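You operate a simulated robot arm through the tools that you are given. There is no shell and no other tool. Be economical: measure what you need, move in short steps, check, and stop when the job is done.

Carry out the task below with a simulated two-armed robot. There is one attempt and no reset: what you move stays moved.

JOB
Push the sink corner door shut. Then fetch the lemon and set it in the blue bowl. Then take the door wedge and leave it on the silver tea tray. Then take the wiping pad from the top of the hall console and put it on the teal oil saucer. Then pull the potato drawer open. The order counts.

The check looks at the end state, three seconds after you hand in, the way a careful person would. Anything else that was tipped, shoved, dropped, spilled or broken makes it a failure.

ROBOT AND FRAMES
Two 7-joint arms with fingered hands on one trunk, on a base that drives. Base frame: it is fixed to the floor where the robot stands at the start and does not move with it; the origin is under the middle of the robot, x ahead of it, y to its left, z up. Lengths are in mm, angles in degrees, forces in N, time in s.
The left shoulder is at the start at [83, 100, 945], the right one opposite. With the tool pointing down near the work surface each hand reaches from about 100 to 480 mm from the robot's upright axis, wherever it stands, measured 20 degrees to its own side. Places, roughly: blue bowl (18x18x8 cm) [-2700, 1500, 500]; door wedge (11x5x4 cm) [100, -2500, 400]; lemon (8x6x6 cm) [-1000, 1000, 900]; oil saucer (11x10x2 cm) [-2300, -1300, 500]; potato drawer [-2300, -3000, 300]; silver tea tray (31x32x6 cm) [-4000, -2500, 900]; sink corner door [500, 100, 400]; wiping pad (9x6x4 cm) [0, -2600, 900]. Payload 2.4 kg a hand.
The TCP of each hand is the grasp point between the finger pads, 17 mm short of the fingertips. In the tool frame z runs along the fingers and y along their closing line. The gripper opens to 88 mm. The gripper's body begins 47 mm behind the TCP. The gripper is a hand of 2 fingers: y runs from the thumb to the fingers, the wrist lies at [0, 0, -165] in the tool frame, and closing takes about 1.5 s.
Orientation is told as [roll, pitch, yaw] about the base's x, y, z axes, in that order, counted from this pose: with the fingers straight down and closing along the base's y, the tool's x points along the base's -x, its y along +y and its z along -z.

CONTROLS
- The arms move only by the tool drive_tool. It takes "left_steps", "right_steps" or both (then of equal length, played together; a hand with none holds still); each is a list of rows, each an object (a shift or turn left out is 0, a gripper value left out holds the last) with "offset": the shift along the base's x, y, z in mm, a list of three; "rotation": the turn, a rotation vector about the base's x, y, z in degrees, a list of three. In form: [{"offset": [dx, dy, dz], "rotation": [rx, ry, rz]}, ...]. A call has 1 to 20 rows; each row shifts and turns the commanded pose from where the row before left it. "left_claw" and "right_claw" are, for a hand that has rows, the opening, from 0 (shut) to 1 (fully open), set as the call begins (left out, the last holds). A row lasts 0.2 s, in which the tool goes at most 50 mm and 8.6 degrees; a call with a longer step from one row to the next is refused whole, and so is a gripper value outside its range. A pose out of reach is approached as far as the arm can. The call stops where the force on the tool passes 40 N (or 10 N more than at its start, if that is more) or the arm is blocked; 0.2 s more then pass. Each finger travels about 153 mm/s and halts on what it meets, pressing with about 32 N; the grip force reading is that of the motor and also rises with nothing between the fingers. The clock runs only during rows and for 0.2 s after the last one: add rows that do not move to give the fingers time. The reply holds the time, the measured pose of the TCP, the force on the tool along the base axes, the opening and the grip force, in the units named above and with some noise, with the torque about the TCP (base axes, N m) and any sound that the robot's microphone picked up.
- Cameras (640 x 400 px; columns grow to the right, rows downward): "scene" is now at [135.4, 0.3, 885.8]; the picture's right is [0.03, -1.00, -0.01], its down [0.02, 0.01, -1.00] and it looks along [1.00, 0.03, 0.02] (base axes); focal length 214 px, centre (320, 200). "left" rides on the left gripper at [-50, 3, -63] in its tool frame; the picture's right is [-0.06, -1.00, 0.00], its down [0.78, -0.05, -0.62] and it looks along [0.62, -0.04, 0.79] (tool axes); focal length 275 px, centre (320, 200). "right" rides on the right gripper at [50, 3, -63] in its tool frame; the picture's right is [-0.06, 1.00, 0.00], its down [-0.78, -0.05, -0.62] and it looks along [-0.62, -0.04, 0.79] (tool axes); focal length 275 px, centre (320, 200). There is no depth. A picture from a camera that has moved, and an enlarged one, comes with that camera's place and axes in the base frame and with its lens.
- camera(camera): a new picture of that camera. The clock stands still meanwhile.
- raise_lower(by): slides the trunk up (or, below 0, down) by that many mm; the arms and the scene camera ride with it, the base frame stays. It gives what a move gives, with no picture.
- steer(legs): drives the robot by 1 to 6 legs, each [ahead, left, turn to the left] in mm, mm and degrees, along the robot's own axes; the way and the turn of a leg run together, so that a leg with both is an arc; at most 1500 mm and 180 degrees a leg. The arms and the cameras ride along, it lands a little off, and it stops where it bumps. It gives what a move gives.
- curl_fingers(finger1, thumb_bend, hand): sets how far each is bent, from 0 (flat) to 100 (curled in); at 30 the hand is open as for a grip, at 70 the pads meet at the TCP. One left out holds its place. A second passes; each finger stops where it meets its share of the squeeze, and holds until it gets a number again. A gripper value or a shape takes the hand back. It gives what a move gives, with no picture; readings hold the bend of each and the force on the fingers (four entries, about 0 where the hand has none), thumb and palm.
- set_grasp(shape, hand): the hand has 2 fingers and takes this shape, open, in about a second: jaw (thumb against the fingers, like two jaws); tri (thumb and two fingers); tip (a fingertip pinch); poke (one finger out to press); point (the index stretched); flat (the hand flat); cup (the hand cupped); fist (a fist). The gripper value then closes the fingers along that shape, each until it touches; the sizes above hold for jaw. It gives what a move gives, with no picture.
- turn_head(pan, tilt): turns the head with the scene camera to pan (to the left, within 60 degrees either way) and tilt (down, from -29 to 69), counted from straight ahead of the robot. It gives what a move gives.
- enlarge(camera, box): a new picture of the part [left, top, right, bottom] of that camera's present view, enlarged. The clock stands still meanwhile.
- finish_job(): hands the job in; it is judged then, once.

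Work in short steps. Places have to be worked out from the pictures, the camera data and where the tool is seen: move nearer, look again, correct. Check each grasp and each placing, and mend what went wrong. You have 165 turns and 122 pictures in all, those below and enlarged ones among them. Open the grippers and draw the arms clear of the work before you hand the job in, unless the task says otherwise; then end with one line.

The tools are called as name(argument=value, ...) on one line, values as JSON. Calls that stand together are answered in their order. drive_tool: Moves the arms, as the interface text tells. Its arguments: {"type":"object","properties":{"left_steps":{"type":"array"},"left_claw":{"type":"number"},"right_steps":{"type":"array"},"right_claw":{"type":"number"}},"required":[]} The other tools are called the same way: raise_lower (by) slides the trunk up or down; set_grasp (shape, hand) gives the hand a shape; curl_fingers (finger1, thumb_bend, hand) moves the fingers one by one; steer (legs) drives the base; turn_head (pan, tilt) turns the head that bears the scene camera; camera (camera) takes a picture; enlarge (camera, box) takes an enlarged picture of a part of a camera's view; finish_job () hands the job in.

At the start:

```text
time: 0.0
left_position: [444.6, 217.3, 927.1]
left_tool_rot: [0.4, -0.1, -2.9]
left_wrist_force: [-0.1, 0.0, 0.6]
left_torque: [0.0, 0.0, 0.03]
left_finger_gap: 87.7
left_gripper_force: 0.1
left_shape: jaw
left_bend: [30.0, 30.0]
left_finger forces: [0.1, 0.1, 0.0, 0.1, 0.0, 0.0]
right_position: [347.6, -101.1, 942.4]
right_tool_rot: [0.4, -0.3, -2.7]
right_wrist_force: [-0.6, 0.5, 0.4]
right_torque: [0.0, 0.0, -0.03]
right_finger_gap: 88.0
right_gripper_force: 0.0
right_shape: jaw
right_bend: [30.0, 30.0]
right_finger forces: [0.0, 0.0, 0.0, 0.0, 0.0, 0.0]
trunk travel left (down, up): [-175.0, 675.0]
robot x, y, heading: [6.2, 5.9, -2.9]
head pan, tilt: [4.8, -0.9]
```

scene: 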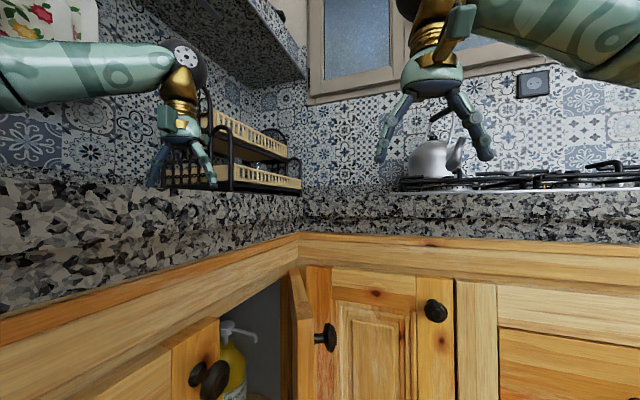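
right: 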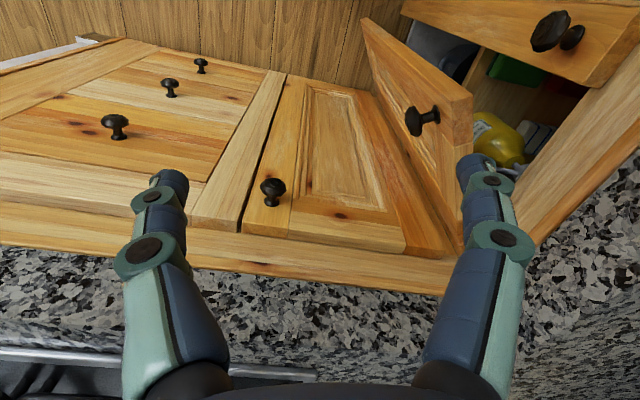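
left: 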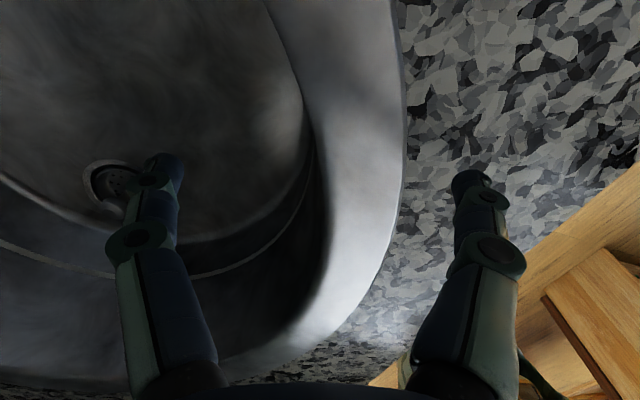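

The scene shows a kitchen corner with an open door near it. I tilt the head down to see the door better.

turn_head(pan=5, tilt=40)

camera(camera="scene")

```text
time: 1.1
left_position: [445.3, 215.7, 926.3]
left_tool_rot: [0.4, 0.0, -2.9]
left_wrist_force: [-0.3, 0.4, 0.3]
left_torque: [0.02, 0.01, 0.02]
left_finger_gap: 87.9
left_gripper_force: 0.1
left_shape: jaw
left_bend: [30.0, 30.0]
left_finger forces: [0.0, 0.0, 0.0, 0.0, 0.1, 0.0]
right_position: [347.4, -101.3, 941.9]
right_tool_rot: [0.4, -0.4, -2.8]
right_wrist_force: [0.4, 0.6, -1.0]
right_torque: [-0.04, 0.03, 0.0]
right_finger_gap: 87.9
right_gripper_force: 0.1
right_shape: jaw
right_bend: [30.0, 30.0]
right_finger forces: [0.0, 0.0, 0.0, 0.0, 0.0, 0.1]
trunk travel left (down, up): [-175.0, 675.0]
robot x, y, heading: [12.0, 9.7, -2.7]
head pan, tilt: [5.0, 40.0]
```

```text
118 pictures are left
camera scene: at [131.0, 0.7, 820.6], right [0.04, -1.0, -0.01], down [-0.64, -0.02, -0.77], along [0.77, 0.03, -0.64], focal length 214 px, centre (320, 200)
```

scene: 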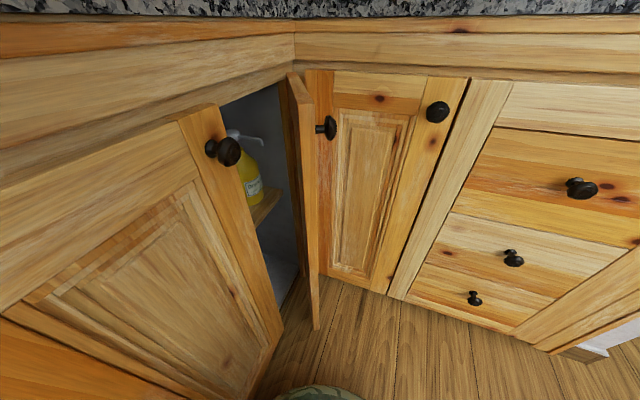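

The cabinet corner seems rotated about 17° from the base axes. The leaf is hinged at the corner and open about 25°. I look left and right for clearance.

turn_head(pan=60, tilt=25)

camera(camera="scene")

turn_head(pan=-60, tilt=25)

camera(camera="scene")

```text
time: 2.3
left_position: [444.9, 217.7, 925.8]
left_tool_rot: [0.4, -0.2, -3.0]
left_wrist_force: [-0.1, -0.2, 0.4]
left_torque: [-0.01, 0.01, 0.01]
left_finger_gap: 87.9
left_gripper_force: 0.1
left_shape: jaw
left_bend: [30.0, 30.0]
left_finger forces: [0.0, 0.1, 0.0, 0.1, 0.1, 0.0]
right_position: [348.7, -101.1, 941.5]
right_tool_rot: [0.4, -0.3, -2.8]
right_wrist_force: [-0.3, 0.6, -1.0]
right_torque: [0.02, 0.01, 0.0]
right_finger_gap: 87.8
right_gripper_force: 0.1
right_shape: jaw
right_bend: [30.0, 30.0]
right_finger forces: [0.0, 0.1, 0.0, 0.0, 0.0, 0.0]
trunk travel left (down, up): [-175.0, 675.0]
robot x, y, heading: [10.2, 3.9, -2.8]
head pan, tilt: [60.0, 25.0]
```

```text
117 pictures are left
camera scene: at [95.9, 74.5, 844.2], right [0.84, -0.54, 0.0], down [-0.23, -0.35, -0.91], along [0.49, 0.76, -0.42], focal length 214 px, centre (320, 200)
```

scene: 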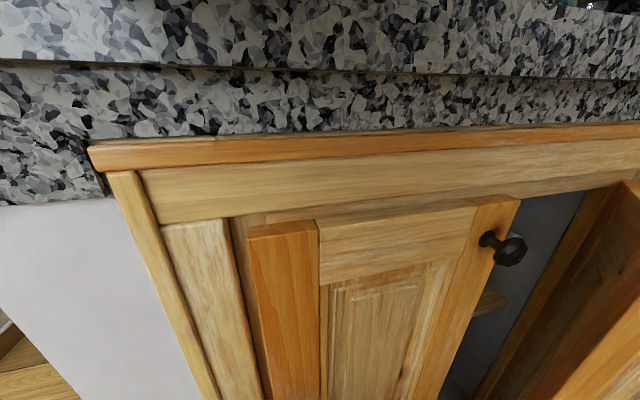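

```text
time: 4.3
left_position: [444.7, 215.9, 926.2]
left_tool_rot: [0.5, -0.1, -2.9]
left_wrist_force: [-0.5, -0.4, -0.1]
left_torque: [0.01, 0.0, 0.02]
left_finger_gap: 88.1
left_gripper_force: 0.0
left_shape: jaw
left_bend: [30.0, 30.0]
left_finger forces: [0.0, 0.1, 0.0, 0.0, 0.1, 0.0]
right_position: [347.2, -103.1, 942.6]
right_tool_rot: [0.4, -0.3, -2.8]
right_wrist_force: [-0.2, 0.0, -0.2]
right_torque: [0.01, -0.01, -0.05]
right_finger_gap: 87.9
right_gripper_force: 0.0
right_shape: jaw
right_bend: [30.0, 30.0]
right_finger forces: [0.0, 0.0, 0.0, 0.0, 0.0, 0.1]
trunk travel left (down, up): [-175.0, 675.0]
robot x, y, heading: [9.0, 10.5, -3.0]
head pan, tilt: [-60.0, 25.0]
```

```text
116 pictures are left
camera scene: at [87.7, -85.1, 842.9], right [-0.89, -0.46, -0.01], down [-0.19, 0.38, -0.9], along [0.41, -0.8, -0.43], focal length 214 px, centre (320, 200)
```

scene: 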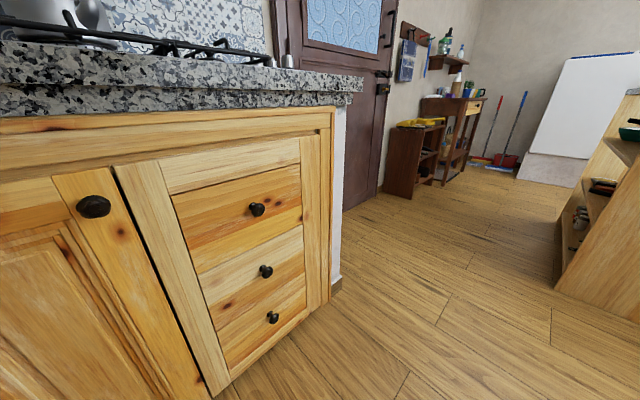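

The left door sits on its frame; the open leaf in the corner is the one to shut. I close the right hand, tilt it toward the corner, lower it in the open space right of the leaf, and look.

drive_tool(right_claw=0, right_steps=[{"offset": [-10, -5, -30], "rotation": [5, -5, 0]}, {"offset": [-10, -5, -40], "rotation": [5, -5, 0]}, {"offset": [-10, -5, -40], "rotation": [5, -5, 0]}, {"offset": [-10, -5, -40], "rotation": [5, -5, 0]}, {"offset": [0, 0, -40], "rotation": [5, -5, 0]}, {"offset": [0, 0, -40], "rotation": [5, -5, 0]}, {"offset": [0, 0, -40], "rotation": [5, -5, 0]}, {"offset": [0, 0, -30], "rotation": [5, -5, 0]}])

turn_head(pan=5, tilt=50)

camera(camera="scene")

camera(camera="right")

```text
time: 6.1
left_position: [445.7, 215.6, 925.5]
left_tool_rot: [0.5, -0.1, -3.0]
left_wrist_force: [-0.5, 0.1, -0.4]
left_torque: [0.01, 0.01, 0.04]
left_finger_gap: 87.8
left_gripper_force: 0.1
left_shape: jaw
left_bend: [30.0, 30.0]
left_finger forces: [0.0, 0.0, 0.0, 0.0, 0.0, 0.0]
right_position: [338.1, -122.6, 638.5]
right_tool_rot: [49.0, -34.1, -19.0]
right_wrist_force: [-0.2, 0.1, 0.2]
right_torque: [-0.02, 0.0, 0.0]
right_finger_gap: 0.0
right_gripper_force: 32.0
right_shape: jaw
right_bend: [64.0, 72.0]
right_finger forces: [0.1, 0.0, 0.0, 0.0, 0.0, 0.1]
right hand out of reach, approached as far as the arm can: row 4
trunk travel left (down, up): [-175.0, 675.0]
robot x, y, heading: [11.6, 7.2, -2.8]
head pan, tilt: [-60.0, 25.0]
```

```text
time: 7.5
left_position: [444.9, 216.1, 925.2]
left_tool_rot: [0.5, -0.1, -2.9]
left_wrist_force: [-0.4, -0.1, -0.4]
left_torque: [0.0, 0.0, -0.01]
left_finger_gap: 88.1
left_gripper_force: 0.1
left_shape: jaw
left_bend: [30.0, 30.0]
left_finger forces: [0.0, 0.0, 0.1, 0.0, 0.0, 0.0]
right_position: [339.6, -120.7, 638.9]
right_tool_rot: [48.9, -34.2, -18.9]
right_wrist_force: [0.4, 0.3, 0.2]
right_torque: [0.01, -0.06, -0.02]
right_finger_gap: 0.3
right_gripper_force: 32.4
right_shape: jaw
right_bend: [64.0, 72.0]
right_finger forces: [0.1, 0.0, 0.0, 0.0, 0.0, 0.0]
trunk travel left (down, up): [-175.0, 675.0]
robot x, y, heading: [7.8, 4.4, -2.7]
head pan, tilt: [5.0, 50.0]
```

```text
115 pictures are left
camera scene: at [122.5, -0.5, 806.0], right [0.04, -1.0, -0.01], down [-0.76, -0.02, -0.65], along [0.64, 0.03, -0.76], focal length 214 px, centre (320, 200)
```

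scene: 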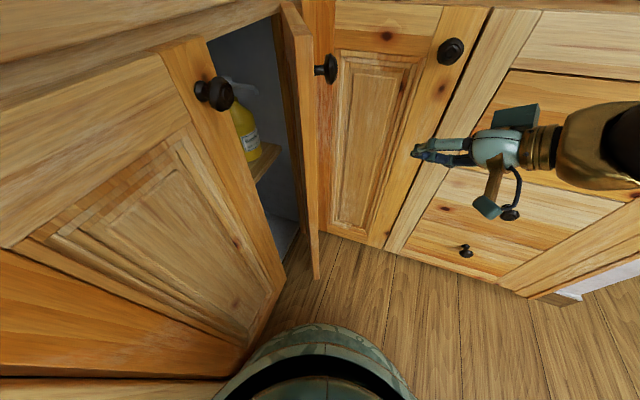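

```text
114 pictures are left
camera right: at [260.8, -143.3, 648.2], right [-0.14, 0.74, 0.66], down [0.26, -0.61, 0.75], along [0.96, 0.27, -0.1], focal length 275 px, centre (320, 200)
```

right: 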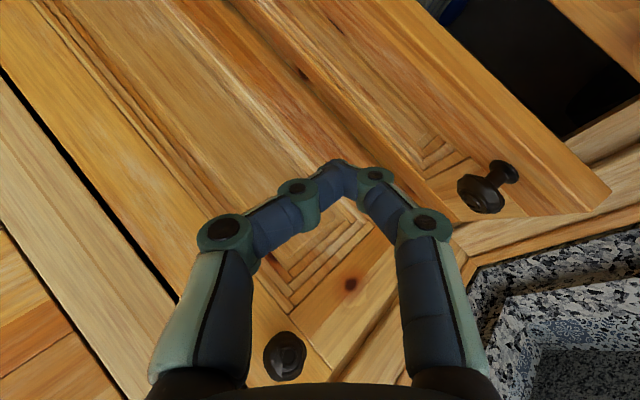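

Triangulating the leaf's knob gives about (422, 5, 709), with the leaf surface near y≈40. I bring the fingertips up to the leaf below the knob.

drive_tool(right_steps=[{"offset": [25, 10, -5]}, {"offset": [30, 15, -5]}, {"offset": [25, 20, -5]}, {"offset": [15, 25, -5]}, {"offset": [0, 20, 0]}])

camera(camera="scene")

```text
time: 8.7
left_position: [444.5, 215.6, 926.2]
left_tool_rot: [0.5, -0.1, -2.9]
left_wrist_force: [0.3, 0.2, 0.2]
left_torque: [-0.02, 0.0, -0.01]
left_finger_gap: 88.2
left_gripper_force: 0.1
left_shape: jaw
left_bend: [30.0, 30.0]
left_finger forces: [0.1, 0.0, 0.0, 0.0, 0.0, 0.1]
right_position: [432.9, -30.0, 620.2]
right_tool_rot: [49.0, -34.2, -18.9]
right_wrist_force: [0.8, -0.4, -0.4]
right_torque: [-0.02, 0.0, -0.03]
right_finger_gap: 0.3
right_gripper_force: 32.0
right_shape: jaw
right_bend: [64.0, 72.0]
right_finger forces: [0.1, 0.0, 0.0, 0.1, 0.0, 0.0]
trunk travel left (down, up): [-175.0, 675.0]
robot x, y, heading: [7.2, 6.9, -2.6]
head pan, tilt: [5.0, 50.0]
```

```text
113 pictures are left
camera scene: at [122.4, -0.5, 805.9], right [0.04, -1.0, -0.01], down [-0.76, -0.02, -0.65], along [0.64, 0.03, -0.76], focal length 214 px, centre (320, 200)
```

scene: 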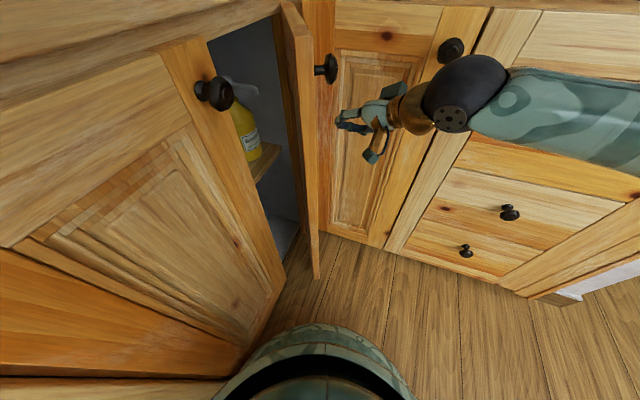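

The fingertips are just right of the leaf; now I push toward the frame in steps.

drive_tool(right_steps=[{"offset": [0, 20, 0]}, {"offset": [0, 20, 0]}, {"offset": [0, 20, 0]}, {"offset": [2, 20, 0]}, {"offset": [3, 20, 0]}, {"offset": [4, 20, 0]}])

camera(camera="scene")

```text
time: 10.1
left_position: [443.1, 215.4, 925.7]
left_tool_rot: [0.6, -0.2, -2.9]
left_wrist_force: [0.4, -0.4, -0.3]
left_torque: [-0.01, 0.0, 0.0]
left_finger_gap: 87.9
left_gripper_force: 0.0
left_shape: jaw
left_bend: [30.0, 30.0]
left_finger forces: [0.0, 0.0, 0.0, 0.0, 0.0, 0.0]
right_position: [441.2, 89.1, 622.0]
right_tool_rot: [49.0, -34.3, -18.8]
right_wrist_force: [-0.6, 0.8, -0.7]
right_torque: [0.03, -0.02, 0.0]
right_finger_gap: 0.0
right_gripper_force: 31.9
right_shape: jaw
right_bend: [64.0, 72.0]
right_finger forces: [0.0, 0.0, 0.0, 0.0, 0.0, 0.0]
trunk travel left (down, up): [-175.0, 675.0]
robot x, y, heading: [9.6, 6.8, -2.7]
head pan, tilt: [5.0, 50.0]
```

```text
112 pictures are left
camera scene: at [122.3, -0.7, 805.9], right [0.04, -1.0, -0.01], down [-0.76, -0.02, -0.65], along [0.64, 0.03, -0.76], focal length 214 px, centre (320, 200)
```

scene: 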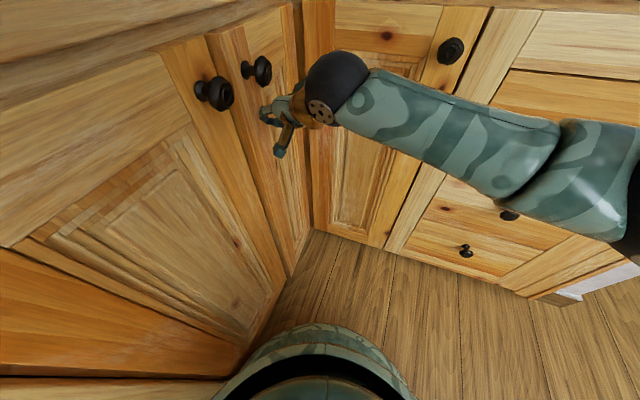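

The leaf is almost shut. I keep pushing gently until it meets the frame.

drive_tool(right_steps=[{"offset": [4, 12, 0]}, {"offset": [3, 10, 0]}, {"offset": [3, 10, 0]}, {"offset": [2, 6, 0]}, {"offset": [2, 6, 0]}])

camera(camera="scene")

```text
time: 10.6
left_position: [444.2, 214.3, 927.7]
left_tool_rot: [0.5, -0.3, -3.1]
left_wrist_force: [-0.6, -0.5, -0.1]
left_torque: [-0.03, -0.03, -0.01]
left_finger_gap: 88.2
left_gripper_force: 0.1
left_shape: jaw
left_bend: [30.0, 30.0]
left_finger forces: [0.1, 0.0, 0.0, 0.1, 0.0, 0.1]
right_position: [448.9, 100.8, 620.7]
right_tool_rot: [48.2, -34.2, -19.1]
right_wrist_force: [-6.1, -12.8, 0.8]
right_torque: [0.13, -0.03, 0.09]
right_finger_gap: 0.0
right_gripper_force: 32.7
right_shape: jaw
right_bend: [68.0, 74.0]
right_finger forces: [14.5, 0.0, 0.0, 0.0, 0.1, 0.0]
trunk travel left (down, up): [-175.0, 675.0]
robot x, y, heading: [6.9, 8.2, -3.3]
head pan, tilt: [5.0, 50.0]
stopped in row 2 (right hand): the force on the tool passed its limit at 51 N (the readings are from after the stop); the commanded pose is now the measured one
```

```text
111 pictures are left
camera scene: at [121.5, -0.8, 805.9], right [0.03, -1.0, -0.01], down [-0.76, -0.02, -0.65], along [0.65, 0.03, -0.76], focal length 214 px, centre (320, 200)
```

scene: 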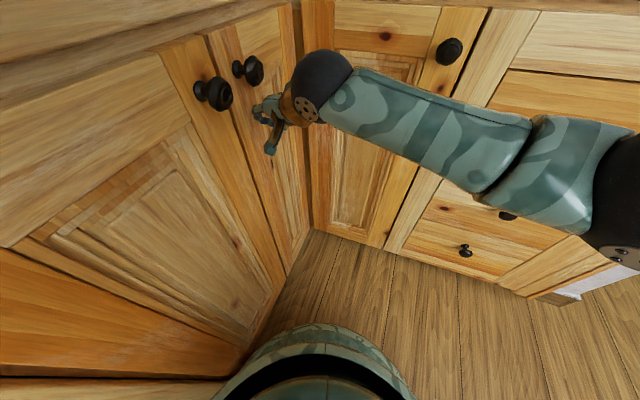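

The force stop shows the leaf meets the frame. I draw the hand back out along the way it came and check.

drive_tool(right_steps=[{"offset": [-8, -25, 0]}, {"offset": [-15, -30, 0]}, {"offset": [-20, -40, 0]}, {"offset": [-25, -40, 0]}, {"offset": [-25, -40, 0]}, {"offset": [-20, -40, 0]}])

enlarge(camera="scene", box=[120, 0, 440, 280])

```text
time: 12.0
left_position: [444.3, 215.1, 926.3]
left_tool_rot: [0.6, -0.2, -2.9]
left_wrist_force: [0.0, -0.1, 0.3]
left_torque: [-0.04, 0.05, 0.05]
left_finger_gap: 88.0
left_gripper_force: 0.1
left_shape: jaw
left_bend: [30.0, 30.0]
left_finger forces: [0.0, 0.0, 0.0, 0.0, 0.0, 0.0]
right_position: [333.6, -113.8, 619.2]
right_tool_rot: [48.6, -34.2, -19.1]
right_wrist_force: [0.1, -0.5, 0.9]
right_torque: [0.03, -0.03, 0.01]
right_finger_gap: 0.0
right_gripper_force: 31.8
right_shape: jaw
right_bend: [68.0, 74.0]
right_finger forces: [0.0, 0.1, 0.1, 0.1, 0.0, 0.0]
trunk travel left (down, up): [-175.0, 675.0]
robot x, y, heading: [10.8, 2.6, -3.0]
head pan, tilt: [5.0, 50.0]
```

```text
1.43 times, centred on (280, 140) of scene
camera zoom: at [121.8, -1.0, 805.9], right [0.03, -1.0, -0.01], down [-0.76, -0.02, -0.65], along [0.65, 0.03, -0.76], focal length 306 px, centre (377, 286)
```

zoom: 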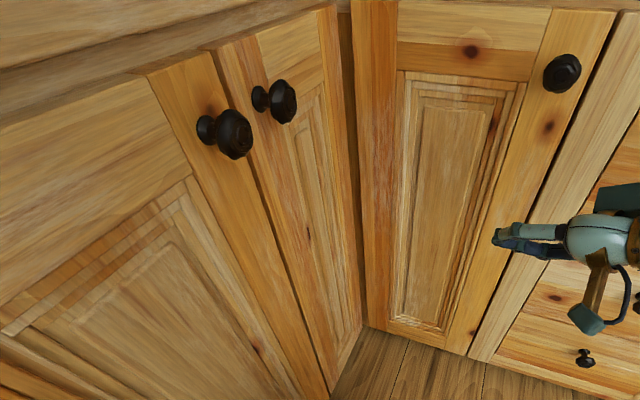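

The leaf is flush with its neighbour, so the door is shut. I tuck both arms before driving.

drive_tool(right_steps=[{"offset": [0, 0, 40], "rotation": [-5, 5, 0]}, {"offset": [-5, 0, 40], "rotation": [-5, 5, 0]}, {"offset": [-5, 0, 40], "rotation": [-5, 5, 0]}, {"offset": [-5, 0, 40], "rotation": [-5, 5, 0]}, {"offset": [-5, 0, 40], "rotation": [-5, 5, 0]}, {"offset": [-5, 0, 40], "rotation": [-5, 5, 0]}, {"offset": [-5, 0, 40], "rotation": [-5, 5, 0]}, {"offset": [-5, 0, 40], "rotation": [-5, 5, 0]}], left_steps=[{"offset": [0, 0, 20]}, {"offset": [-30, -10, 20]}, {"offset": [-30, -10, 0]}, {"offset": [-30, -10, 0]}, {"offset": [-30, -10, 0]}, {"offset": [-30, -10, 0]}, {"offset": [-10, 0, 0]}, {"offset": [0, 0, 0]}])

steer(legs=[[-250, -100, 0]])

turn_head(pan=60, tilt=10)

camera(camera="scene")

```text
time: 13.8
left_position: [293.2, 165.2, 960.5]
left_tool_rot: [0.2, 0.4, -3.2]
left_wrist_force: [0.1, 0.1, 0.2]
left_torque: [-0.03, 0.0, 0.04]
left_finger_gap: 87.9
left_gripper_force: 0.1
left_shape: jaw
left_bend: [30.0, 30.0]
left_finger forces: [0.0, 0.0, 0.0, 0.0, 0.0, 0.0]
right_position: [327.1, -112.2, 928.1]
right_tool_rot: [-0.5, 0.3, -3.2]
right_wrist_force: [-0.4, 0.3, 0.4]
right_torque: [-0.01, 0.01, 0.03]
right_finger_gap: 0.0
right_gripper_force: 32.2
right_shape: jaw
right_bend: [68.0, 74.0]
right_finger forces: [0.0, 0.1, 0.0, 0.0, 0.0, 0.1]
right hand out of reach, approached as far as the arm can: row 3, 4
trunk travel left (down, up): [-175.0, 675.0]
robot x, y, heading: [10.2, 2.4, -3.4]
head pan, tilt: [5.0, 50.0]
```

```text
time: 14.5
left_position: [292.2, 165.4, 960.5]
left_tool_rot: [0.1, 0.2, -3.3]
left_wrist_force: [-0.3, 0.4, 0.5]
left_torque: [0.01, 0.0, -0.01]
left_finger_gap: 88.2
left_gripper_force: 0.0
left_shape: jaw
left_bend: [30.0, 30.0]
left_finger forces: [0.1, 0.0, 0.0, 0.0, 0.1, 0.0]
right_position: [326.0, -113.3, 928.9]
right_tool_rot: [-0.5, 0.1, -3.3]
right_wrist_force: [-0.2, 0.4, 0.0]
right_torque: [0.0, 0.02, -0.02]
right_finger_gap: 0.0
right_gripper_force: 32.0
right_shape: jaw
right_bend: [68.0, 74.0]
right_finger forces: [0.0, 0.0, 0.0, 0.0, 0.0, 0.1]
trunk travel left (down, up): [-175.0, 675.0]
robot x, y, heading: [11.2, 7.7, -3.5]
head pan, tilt: [5.0, 50.0]
stopped in leg 1: the robot was blocked; the commanded pose is now the measured one
```

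```text
time: 15.7
left_position: [292.6, 165.1, 960.5]
left_tool_rot: [0.2, 0.3, -3.1]
left_wrist_force: [0.2, 0.3, 0.0]
left_torque: [0.02, -0.01, 0.01]
left_finger_gap: 88.2
left_gripper_force: 0.0
left_shape: jaw
left_bend: [30.0, 30.0]
left_finger forces: [0.1, 0.0, 0.0, 0.0, 0.1, 0.0]
right_position: [326.9, -113.1, 929.6]
right_tool_rot: [-0.4, 0.3, -3.2]
right_wrist_force: [0.6, 0.4, 0.5]
right_torque: [-0.01, 0.0, -0.01]
right_finger_gap: 0.0
right_gripper_force: 32.0
right_shape: jaw
right_bend: [68.0, 74.0]
right_finger forces: [0.0, 0.1, 0.0, 0.0, 0.0, 0.0]
trunk travel left (down, up): [-175.0, 675.0]
robot x, y, heading: [6.9, 7.5, -3.2]
head pan, tilt: [60.0, 10.0]
```

```text
109 pictures are left
camera scene: at [105.1, 75.9, 862.6], right [0.82, -0.57, -0.01], down [-0.12, -0.17, -0.98], along [0.55, 0.81, -0.21], focal length 214 px, centre (320, 200)
```

scene: 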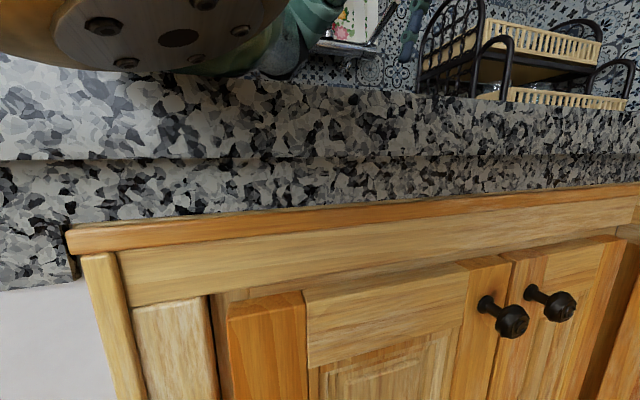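

The way back is blocked, perhaps by something just behind. I try sliding right instead.

steer(legs=[[0, -300, 0]])

```text
time: 17.8
left_position: [271.8, -127.9, 961.2]
left_tool_rot: [-0.1, 0.2, -3.2]
left_wrist_force: [-0.3, 0.1, -0.2]
left_torque: [0.03, -0.03, -0.05]
left_finger_gap: 87.9
left_gripper_force: 0.1
left_shape: jaw
left_bend: [30.0, 30.0]
left_finger forces: [0.0, 0.1, 0.0, 0.0, 0.0, 0.1]
right_position: [306.3, -406.8, 930.6]
right_tool_rot: [-0.8, 0.1, -3.1]
right_wrist_force: [-0.6, -0.2, -0.2]
right_torque: [0.01, 0.0, 0.0]
right_finger_gap: 0.1
right_gripper_force: 32.4
right_shape: jaw
right_bend: [68.0, 74.0]
right_finger forces: [0.0, 0.0, 0.0, 0.1, 0.0, 0.1]
trunk travel left (down, up): [-175.0, 675.0]
robot x, y, heading: [-8.3, -295.3, -3.0]
head pan, tilt: [60.0, 10.0]
```

That worked. I turn right in place and look around to see the room behind.

steer(legs=[[0, 0, -90]])

turn_head(pan=0, tilt=15)

camera(camera="scene")

turn_head(pan=-60, tilt=15)

camera(camera="scene")

```text
time: 22.0
left_position: [160.3, -571.3, 960.3]
left_tool_rot: [0.1, 0.1, -92.5]
left_wrist_force: [0.3, 0.1, -0.6]
left_torque: [0.02, 0.01, -0.03]
left_finger_gap: 88.0
left_gripper_force: 0.1
left_shape: jaw
left_bend: [30.0, 30.0]
left_finger forces: [0.0, 0.1, 0.0, 0.0, 0.0, 0.1]
right_position: [-117.9, -605.8, 930.4]
right_tool_rot: [-0.6, 0.0, -92.5]
right_wrist_force: [-0.6, -0.5, -0.2]
right_torque: [0.02, 0.01, 0.01]
right_finger_gap: 0.0
right_gripper_force: 31.7
right_shape: jaw
right_bend: [68.0, 74.0]
right_finger forces: [0.0, 0.1, 0.0, 0.0, 0.0, 0.1]
trunk travel left (down, up): [-175.0, 675.0]
robot x, y, heading: [-8.0, -291.7, -92.7]
head pan, tilt: [60.0, 10.0]
```

```text
time: 23.3
left_position: [160.9, -570.0, 961.9]
left_tool_rot: [0.0, 0.0, -92.5]
left_wrist_force: [0.9, 0.0, 0.2]
left_torque: [0.03, -0.01, 0.0]
left_finger_gap: 88.0
left_gripper_force: 0.1
left_shape: jaw
left_bend: [30.0, 30.0]
left_finger forces: [0.0, 0.0, 0.0, 0.0, 0.0, 0.0]
right_position: [-118.2, -607.0, 930.7]
right_tool_rot: [-0.7, 0.0, -92.5]
right_wrist_force: [0.6, -0.1, 0.1]
right_torque: [0.02, -0.03, 0.0]
right_finger_gap: 0.0
right_gripper_force: 32.2
right_shape: jaw
right_bend: [68.0, 74.0]
right_finger forces: [0.0, 0.0, 0.1, 0.0, 0.1, 0.1]
trunk travel left (down, up): [-175.0, 675.0]
robot x, y, heading: [-6.1, -291.8, -92.4]
head pan, tilt: [0.0, 15.0]
```

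```text
108 pictures are left
camera scene: at [-10.8, -425.5, 858.1], right [-1.0, 0.03, 0.0], down [0.01, 0.26, -0.97], along [-0.03, -0.96, -0.26], focal length 214 px, centre (320, 200)
```

scene: 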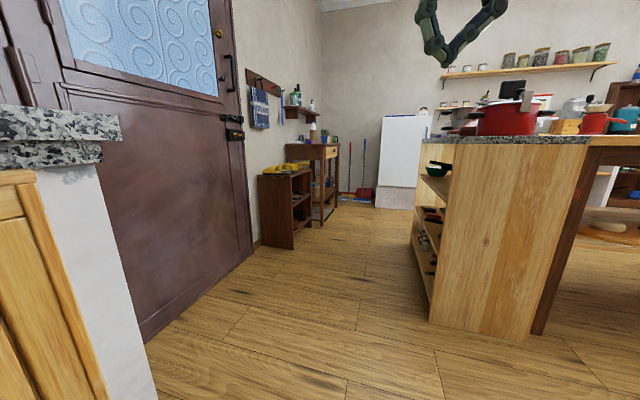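

```text
time: 24.6
left_position: [160.7, -569.0, 962.4]
left_tool_rot: [-0.1, 0.1, -92.6]
left_wrist_force: [0.0, -0.2, 0.6]
left_torque: [0.01, -0.01, 0.02]
left_finger_gap: 88.0
left_gripper_force: 0.0
left_shape: jaw
left_bend: [30.0, 30.0]
left_finger forces: [0.0, 0.1, 0.1, 0.0, 0.1, 0.1]
right_position: [-117.3, -605.9, 929.9]
right_tool_rot: [-0.8, 0.0, -92.6]
right_wrist_force: [0.1, -0.1, 0.5]
right_torque: [-0.02, 0.02, -0.05]
right_finger_gap: 0.1
right_gripper_force: 32.0
right_shape: jaw
right_bend: [68.0, 74.0]
right_finger forces: [0.1, 0.1, 0.0, 0.0, 0.1, 0.1]
trunk travel left (down, up): [-175.0, 675.0]
robot x, y, heading: [-6.8, -295.9, -92.7]
head pan, tilt: [-60.0, 15.0]
```

```text
107 pictures are left
camera scene: at [-90.9, -375.2, 858.2], right [-0.46, 0.89, 0.0], down [0.23, 0.12, -0.97], along [-0.86, -0.44, -0.26], focal length 214 px, centre (320, 200)
```

scene: 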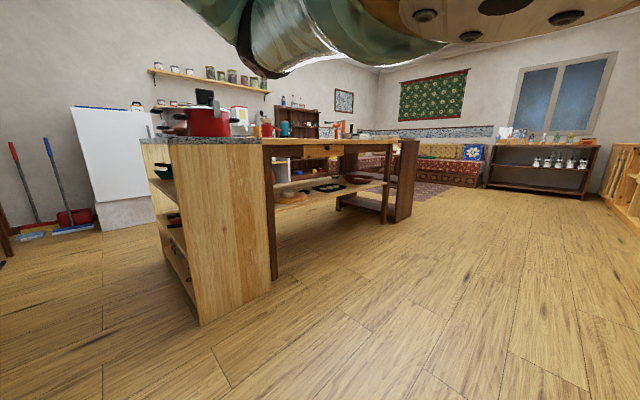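

The room is clear here. I turn further right to look toward the lemon side.

steer(legs=[[0, 0, -80]])

turn_head(pan=-45, tilt=15)

camera(camera="scene")

turn_head(pan=0, tilt=15)

camera(camera="scene")

```text
time: 28.4
left_position: [-252.1, -502.7, 961.2]
left_tool_rot: [0.0, 0.1, -173.2]
left_wrist_force: [1.0, 1.4, 0.3]
left_torque: [-0.01, 0.01, 0.02]
left_finger_gap: 88.3
left_gripper_force: 0.1
left_shape: jaw
left_bend: [30.0, 30.0]
left_finger forces: [0.1, 0.1, 0.0, 0.0, 0.0, 0.1]
right_position: [-334.0, -234.9, 930.8]
right_tool_rot: [-0.7, 0.1, -173.2]
right_wrist_force: [-0.7, 0.0, -0.5]
right_torque: [0.01, 0.0, 0.03]
right_finger_gap: 0.1
right_gripper_force: 32.0
right_shape: jaw
right_bend: [68.0, 74.0]
right_finger forces: [0.0, 0.0, 0.2, 0.0, 0.0, 0.0]
trunk travel left (down, up): [-175.0, 675.0]
robot x, y, heading: [-7.6, -292.0, -173.2]
head pan, tilt: [-60.0, 15.0]
```

```text
time: 29.2
left_position: [-252.4, -502.6, 961.2]
left_tool_rot: [-0.1, 0.1, -173.2]
left_wrist_force: [0.2, 0.5, 0.5]
left_torque: [0.03, 0.01, -0.02]
left_finger_gap: 88.1
left_gripper_force: 0.2
left_shape: jaw
left_bend: [30.0, 30.0]
left_finger forces: [0.1, 0.1, 0.1, 0.0, 0.0, 0.0]
right_position: [-334.1, -233.8, 930.2]
right_tool_rot: [-0.7, 0.0, -173.2]
right_wrist_force: [-1.2, 0.7, 0.6]
right_torque: [0.0, 0.05, 0.01]
right_finger_gap: 0.4
right_gripper_force: 31.6
right_shape: jaw
right_bend: [68.0, 74.0]
right_finger forces: [0.0, 0.1, 0.0, 0.0, 0.0, 0.0]
trunk travel left (down, up): [-175.0, 675.0]
robot x, y, heading: [-7.7, -288.7, -173.0]
head pan, tilt: [-45.0, 15.0]
```

```text
106 pictures are left
camera scene: at [-117.8, -240.4, 858.2], right [0.62, 0.78, 0.0], down [0.2, -0.16, -0.97], along [-0.76, 0.6, -0.26], focal length 214 px, centre (320, 200)
```

scene: 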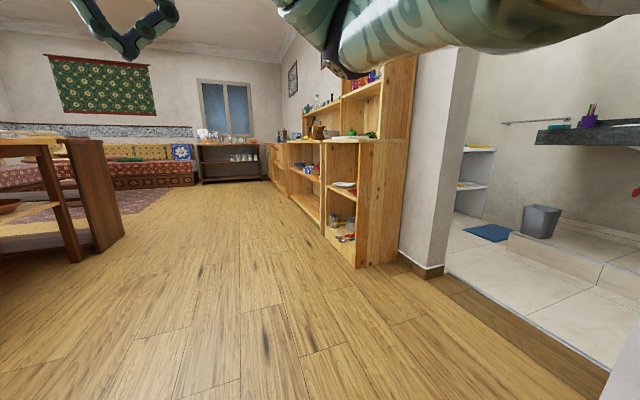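

```text
time: 30.3
left_position: [-252.8, -504.1, 961.5]
left_tool_rot: [0.0, 0.2, -173.2]
left_wrist_force: [0.0, -0.2, 0.6]
left_torque: [-0.01, -0.02, -0.01]
left_finger_gap: 87.9
left_gripper_force: 0.0
left_shape: jaw
left_bend: [30.0, 30.0]
left_finger forces: [0.0, 0.0, 0.1, 0.0, 0.0, 0.0]
right_position: [-333.7, -234.9, 931.3]
right_tool_rot: [-0.7, 0.0, -173.3]
right_wrist_force: [0.0, 0.0, -0.1]
right_torque: [0.02, -0.02, -0.01]
right_finger_gap: 0.1
right_gripper_force: 32.1
right_shape: jaw
right_bend: [68.0, 74.0]
right_finger forces: [0.0, 0.0, 0.1, 0.1, 0.0, 0.0]
trunk travel left (down, up): [-175.0, 675.0]
robot x, y, heading: [-6.3, -292.3, -173.0]
head pan, tilt: [0.0, 15.0]
```

```text
105 pictures are left
camera scene: at [-137.3, -309.1, 858.2], right [-0.12, 0.99, 0.0], down [0.26, 0.03, -0.97], along [-0.96, -0.11, -0.26], focal length 214 px, centre (320, 200)
```

scene: 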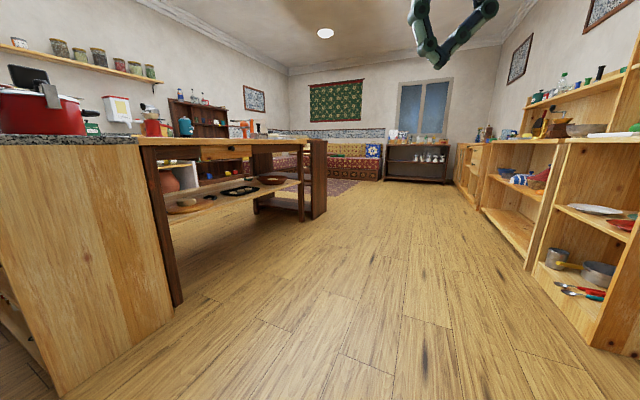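

The lemon should be on top of the near end of the right-hand shelf unit, whose corner is near (-1018, 784). I raise the trunk 120 mm, turn to face along the shelf, and drive to its near end in two parts.

raise_lower(by=120)

steer(legs=[[0, 0, -24], [650, 0, 0], [0, -550, 0]])

turn_head(pan=-15, tilt=25)

camera(camera="scene")

```text
time: 31.8
left_position: [-253.1, -502.1, 1080.7]
left_tool_rot: [0.0, 0.2, -173.1]
left_wrist_force: [-0.1, 0.0, 0.0]
left_torque: [-0.02, -0.04, 0.0]
left_finger_gap: 87.9
left_gripper_force: 0.1
left_shape: jaw
left_bend: [30.0, 30.0]
left_finger forces: [0.0, 0.2, 0.0, 0.0, 0.0, 0.1]
right_position: [-334.3, -235.4, 1051.3]
right_tool_rot: [-0.6, 0.1, -173.3]
right_wrist_force: [-0.3, -0.1, 1.3]
right_torque: [-0.04, 0.0, -0.04]
right_finger_gap: 0.1
right_gripper_force: 32.1
right_shape: jaw
right_bend: [68.0, 74.0]
right_finger forces: [0.0, 0.0, 0.0, 0.0, 0.0, 0.0]
trunk travel left (down, up): [-295.0, 555.0]
robot x, y, heading: [-3.3, -295.8, -173.2]
head pan, tilt: [0.0, 15.0]
```

```text
time: 39.4
left_position: [-757.1, 339.3, 1081.3]
left_tool_rot: [-0.1, 0.1, 162.7]
left_wrist_force: [0.0, 0.5, -0.1]
left_torque: [0.02, 0.0, -0.01]
left_finger_gap: 87.9
left_gripper_force: 0.0
left_shape: jaw
left_bend: [30.0, 30.0]
left_finger forces: [0.0, 0.1, 0.0, 0.0, 0.1, 0.0]
right_position: [-722.3, 619.2, 1051.2]
right_tool_rot: [-0.8, 0.0, 162.6]
right_wrist_force: [-0.4, -0.8, -0.4]
right_torque: [0.01, 0.01, -0.02]
right_finger_gap: 0.1
right_gripper_force: 31.8
right_shape: jaw
right_bend: [68.0, 74.0]
right_finger forces: [0.1, 0.1, 0.1, 0.0, 0.1, 0.0]
trunk travel left (down, up): [-295.0, 555.0]
robot x, y, heading: [-447.2, 431.5, 162.5]
head pan, tilt: [0.0, 15.0]
```

```text
time: 40.2
left_position: [-756.7, 339.9, 1081.8]
left_tool_rot: [-0.1, 0.1, 162.6]
left_wrist_force: [-1.0, 0.0, 0.3]
left_torque: [0.01, 0.01, 0.0]
left_finger_gap: 88.0
left_gripper_force: 0.1
left_shape: jaw
left_bend: [30.0, 30.0]
left_finger forces: [0.0, 0.1, 0.0, 0.1, 0.0, 0.1]
right_position: [-720.4, 618.4, 1050.2]
right_tool_rot: [-0.7, 0.0, 162.7]
right_wrist_force: [-0.3, 0.7, -0.2]
right_torque: [0.01, 0.0, 0.0]
right_finger_gap: 0.0
right_gripper_force: 31.6
right_shape: jaw
right_bend: [68.0, 74.0]
right_finger forces: [0.1, 0.1, 0.1, 0.1, 0.1, 0.0]
trunk travel left (down, up): [-295.0, 555.0]
robot x, y, heading: [-444.1, 433.1, 162.8]
head pan, tilt: [-15.0, 25.0]
```

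```text
104 pictures are left
camera scene: at [-556.0, 489.1, 961.5], right [0.54, 0.84, 0.0], down [0.36, -0.23, -0.91], along [-0.77, 0.49, -0.42], focal length 214 px, centre (320, 200)
```

scene: 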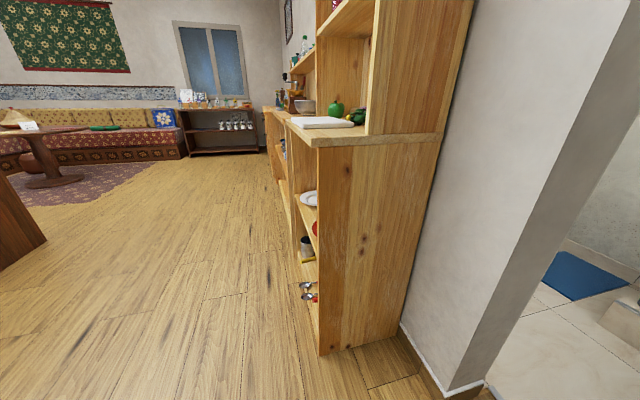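

I zoom on the shelf top near the expected lemon place.

enlarge(camera="scene", box=[260, 60, 400, 150])

```text
4.44 times, centred on (330, 105) of scene
camera zoom: at [-556.0, 489.1, 961.5], right [0.54, 0.84, 0.0], down [0.36, -0.23, -0.91], along [-0.77, 0.49, -0.42], focal length 953 px, centre (276, 622)
```

zoom: 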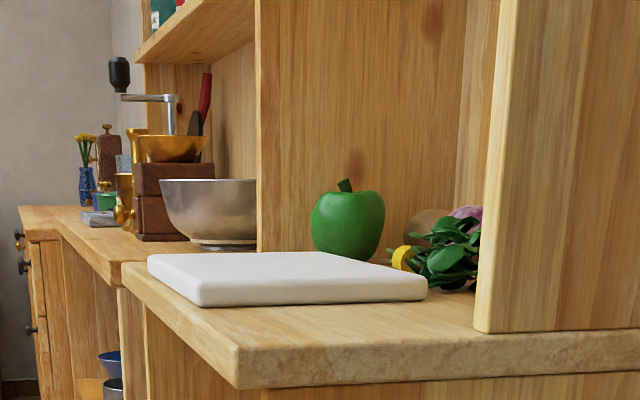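

I see the lemon peeking out (yellow) behind greens in the open-front upper compartment. I go around to the front of the shelf to view it face on.

steer(legs=[[0, 290, 0], [830, 0, 0], [0, 0, -90]])

turn_head(pan=0, tilt=20)

camera(camera="scene")

```text
time: 50.0
left_position: [-1418.7, 716.6, 1081.7]
left_tool_rot: [0.0, 0.1, 72.6]
left_wrist_force: [-0.2, -0.2, 0.5]
left_torque: [-0.01, -0.01, 0.0]
left_finger_gap: 88.1
left_gripper_force: 0.1
left_shape: jaw
left_bend: [30.0, 30.0]
left_finger forces: [0.0, 0.1, 0.0, 0.1, 0.0, 0.1]
right_position: [-1140.8, 681.0, 1049.8]
right_tool_rot: [-0.6, 0.0, 72.8]
right_wrist_force: [-1.0, -0.5, -0.6]
right_torque: [0.0, 0.0, -0.01]
right_finger_gap: 0.0
right_gripper_force: 31.7
right_shape: jaw
right_bend: [68.0, 74.0]
right_finger forces: [0.0, 0.0, 0.0, 0.0, 0.0, 0.0]
trunk travel left (down, up): [-295.0, 555.0]
robot x, y, heading: [-1330.5, 401.8, 72.7]
head pan, tilt: [-15.0, 25.0]
```

```text
time: 50.8
left_position: [-1420.0, 716.7, 1081.5]
left_tool_rot: [0.0, 0.1, 72.6]
left_wrist_force: [-0.2, 0.3, -0.9]
left_torque: [0.0, -0.02, -0.01]
left_finger_gap: 87.9
left_gripper_force: 0.1
left_shape: jaw
left_bend: [30.0, 30.0]
left_finger forces: [0.0, 0.0, 0.0, 0.0, 0.0, 0.0]
right_position: [-1141.0, 681.4, 1050.8]
right_tool_rot: [-0.7, 0.0, 72.7]
right_wrist_force: [-0.4, 0.2, 0.3]
right_torque: [0.01, 0.01, 0.0]
right_finger_gap: 0.0
right_gripper_force: 31.9
right_shape: jaw
right_bend: [68.0, 74.0]
right_finger forces: [0.1, 0.0, 0.0, 0.1, 0.0, 0.0]
trunk travel left (down, up): [-295.0, 555.0]
robot x, y, heading: [-1327.6, 406.5, 72.6]
head pan, tilt: [0.0, 20.0]
```

```text
102 pictures are left
camera scene: at [-1290.2, 525.8, 969.6], right [0.95, -0.3, 0.0], down [-0.1, -0.33, -0.94], along [0.28, 0.9, -0.34], focal length 214 px, centre (320, 200)
```

scene: 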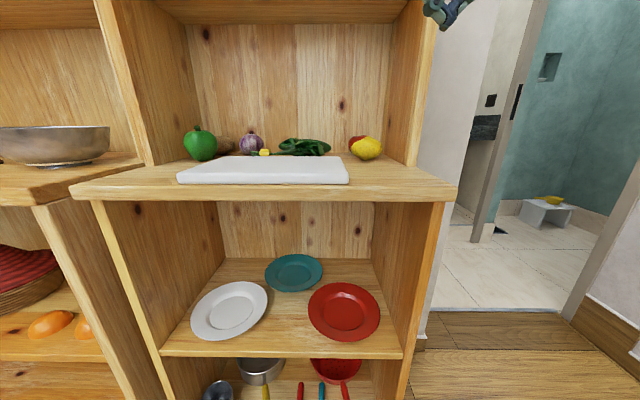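

The lemon shows at the right end of the upper compartment, about (-1005, 1022, 910), long axis seemingly sideways, with something red behind it. I drive 150 mm closer and look again.

steer(legs=[[150, 0, 0]])

turn_head(pan=-20, tilt=15)

enlarge(camera="scene", box=[160, 100, 480, 300])

camera(camera="right")

```text
time: 52.2
left_position: [-1374.7, 860.3, 1081.0]
left_tool_rot: [0.0, 0.2, 72.7]
left_wrist_force: [-0.1, 0.2, -0.2]
left_torque: [0.0, 0.05, 0.0]
left_finger_gap: 88.1
left_gripper_force: 0.0
left_shape: jaw
left_bend: [30.0, 30.0]
left_finger forces: [0.0, 0.0, 0.0, 0.1, 0.0, 0.0]
right_position: [-1095.5, 825.2, 1050.1]
right_tool_rot: [-0.7, 0.1, 72.6]
right_wrist_force: [0.2, -0.5, 0.1]
right_torque: [0.01, -0.04, 0.01]
right_finger_gap: 0.0
right_gripper_force: 32.0
right_shape: jaw
right_bend: [68.0, 74.0]
right_finger forces: [0.0, 0.1, 0.0, 0.0, 0.0, 0.0]
trunk travel left (down, up): [-295.0, 555.0]
robot x, y, heading: [-1283.4, 549.1, 72.9]
head pan, tilt: [0.0, 20.0]
```

```text
time: 53.0
left_position: [-1375.1, 860.1, 1081.9]
left_tool_rot: [0.0, 0.1, 72.7]
left_wrist_force: [0.5, -0.4, -0.8]
left_torque: [0.03, -0.01, 0.02]
left_finger_gap: 88.3
left_gripper_force: 0.1
left_shape: jaw
left_bend: [30.0, 30.0]
left_finger forces: [0.0, 0.0, 0.0, 0.1, 0.0, 0.0]
right_position: [-1097.0, 824.7, 1051.9]
right_tool_rot: [-0.7, 0.0, 72.8]
right_wrist_force: [0.0, -0.2, -0.1]
right_torque: [0.0, -0.01, 0.02]
right_finger_gap: 0.0
right_gripper_force: 31.6
right_shape: jaw
right_bend: [68.0, 74.0]
right_finger forces: [0.0, 0.0, 0.1, 0.0, 0.0, 0.1]
trunk travel left (down, up): [-295.0, 555.0]
robot x, y, heading: [-1282.3, 548.4, 72.8]
head pan, tilt: [-20.0, 15.0]
```

```text
2.00 times, centred on (320, 200) of scene
camera zoom: at [-1216.6, 655.1, 977.7], right [0.8, -0.61, 0.0], down [-0.16, -0.21, -0.97], along [0.58, 0.77, -0.26], focal length 429 px, centre (320, 200)
```

zoom: 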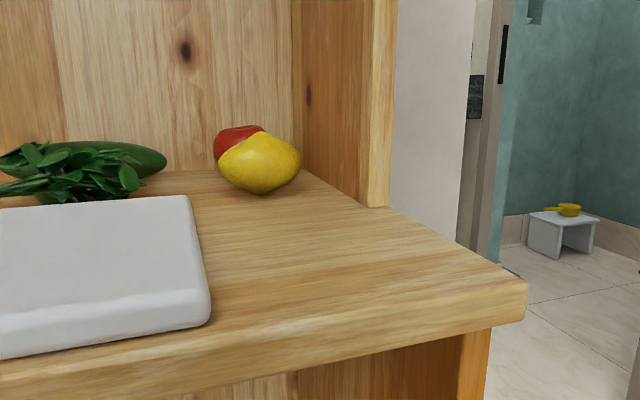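

```text
100 pictures are left
camera right: at [-1115.3, 779.2, 1114.4], right [-0.93, 0.36, -0.01], down [0.27, 0.74, 0.62], along [0.23, 0.58, -0.79], focal length 275 px, centre (320, 200)
```

right: 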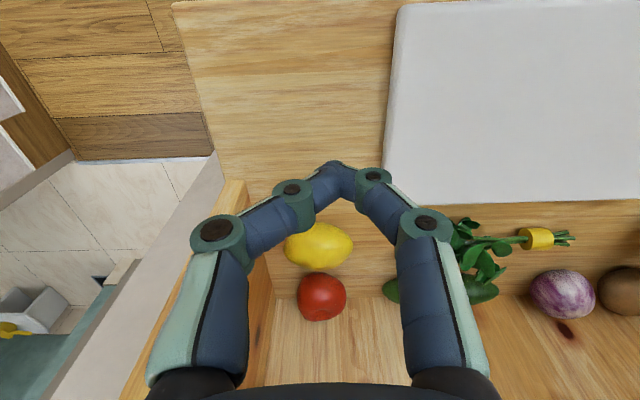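

Triangulating gives the lemon at about (-1033, 986, 912), with a tomato right behind it. I'll grip it with the closing line turned 35° to clear the tomato, and tilt the tool so the wrist stays outside the compartment. First I pre-position above.

drive_tool(right_claw=1, right_steps=[{"offset": [0, 10, 0], "rotation": [0, 0, -7]}, {"offset": [0, 10, 0], "rotation": [0, 0, -7]}, {"offset": [0, 10, 0], "rotation": [0, 0, -7]}, {"offset": [0, 10, 0], "rotation": [0, 0, -7]}, {"offset": [5, 15, 0], "rotation": [0, 0, -7]}, {"offset": [10, 20, 0], "rotation": [5.1, -6.6, 0]}, {"offset": [10, 20, 0], "rotation": [5.1, -6.6, 0]}, {"offset": [10, 20, -20], "rotation": [5.1, -6.6, 0]}, {"offset": [10, 20, -20]}])

camera(camera="right")

camera(camera="scene")

```text
time: 55.0
left_position: [-1374.8, 859.8, 1080.6]
left_tool_rot: [0.0, 0.2, 72.6]
left_wrist_force: [-0.1, 0.7, -0.3]
left_torque: [0.01, -0.02, 0.07]
left_finger_gap: 88.0
left_gripper_force: 0.1
left_shape: jaw
left_bend: [30.0, 30.0]
left_finger forces: [0.0, 0.0, 0.0, 0.0, 0.1, 0.1]
right_position: [-1048.2, 960.6, 1009.0]
right_tool_rot: [-0.8, -25.2, 37.7]
right_wrist_force: [0.6, -0.4, -0.3]
right_torque: [-0.01, 0.02, -0.01]
right_finger_gap: 87.7
right_gripper_force: 0.0
right_shape: jaw
right_bend: [30.0, 30.0]
right_finger forces: [0.1, 0.0, 0.1, 0.0, 0.0, 0.0]
trunk travel left (down, up): [-295.0, 555.0]
robot x, y, heading: [-1285.0, 547.3, 72.3]
head pan, tilt: [-20.0, 15.0]
```

```text
99 pictures are left
camera right: at [-1109.2, 921.2, 1046.4], right [-0.56, 0.83, 0.01], down [0.38, 0.24, 0.89], along [0.74, 0.51, -0.45], focal length 275 px, centre (320, 200)
```

right: 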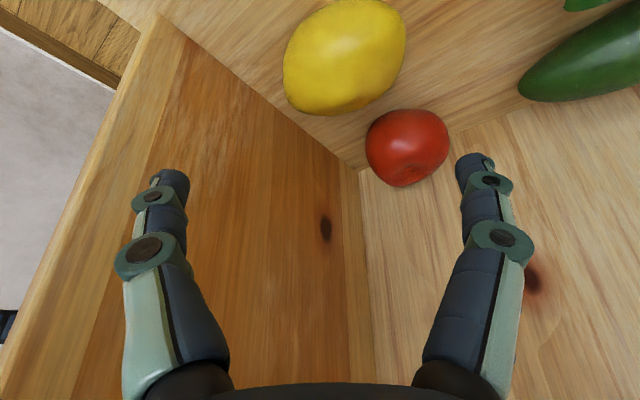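

```text
98 pictures are left
camera scene: at [-1216.6, 655.1, 977.7], right [0.8, -0.61, 0.0], down [-0.16, -0.21, -0.97], along [0.59, 0.77, -0.26], focal length 214 px, centre (320, 200)
```

scene: 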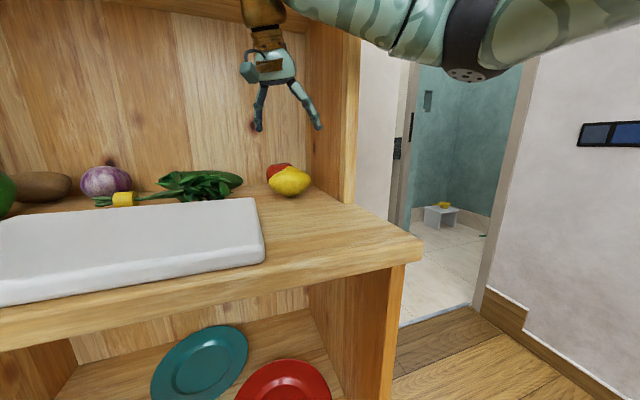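

Lemon recomputed at (-1035, 989). I centre over it and descend.

drive_tool(right_steps=[{"offset": [13, 28, 0]}, {"offset": [0, 0, -25]}, {"offset": [0, 0, -25]}, {"offset": [0, 0, -20]}])

camera(camera="right")

enlarge(camera="scene", box=[180, 60, 380, 220])

```text
time: 56.0
left_position: [-1374.6, 860.0, 1082.0]
left_tool_rot: [0.0, 0.0, 72.7]
left_wrist_force: [-0.7, 0.5, -0.3]
left_torque: [0.01, 0.0, -0.01]
left_finger_gap: 88.0
left_gripper_force: 0.1
left_shape: jaw
left_bend: [30.0, 30.0]
left_finger forces: [0.0, 0.0, 0.0, 0.1, 0.0, 0.0]
right_position: [-1036.8, 988.5, 941.8]
right_tool_rot: [-0.7, -25.0, 37.7]
right_wrist_force: [0.5, 0.3, -0.2]
right_torque: [-0.02, 0.01, -0.01]
right_finger_gap: 88.1
right_gripper_force: 0.1
right_shape: jaw
right_bend: [30.0, 30.0]
right_finger forces: [0.0, 0.0, 0.1, 0.1, 0.0, 0.0]
trunk travel left (down, up): [-295.0, 555.0]
robot x, y, heading: [-1284.1, 543.7, 72.5]
head pan, tilt: [-20.0, 15.0]
```

```text
97 pictures are left
camera right: at [-1097.3, 948.5, 977.6], right [-0.56, 0.83, 0.01], down [0.38, 0.24, 0.89], along [0.74, 0.51, -0.45], focal length 275 px, centre (320, 200)
```

right: 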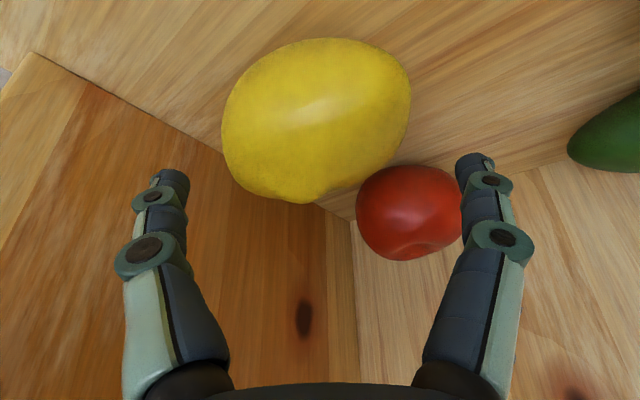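

```text
2.50 times, centred on (280, 140) of scene
camera zoom: at [-1216.6, 655.1, 977.7], right [0.8, -0.61, 0.0], down [-0.16, -0.21, -0.97], along [0.59, 0.77, -0.26], focal length 536 px, centre (420, 350)
```

zoom: 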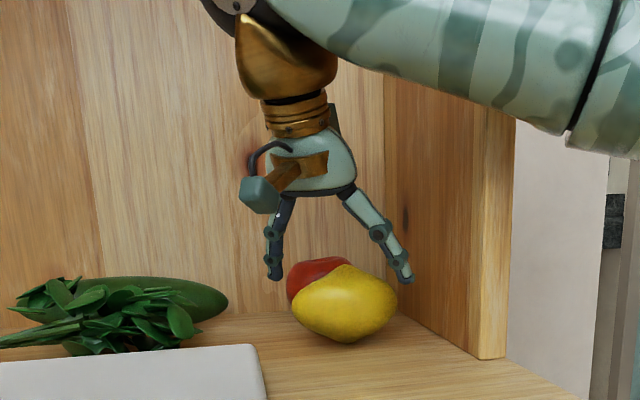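

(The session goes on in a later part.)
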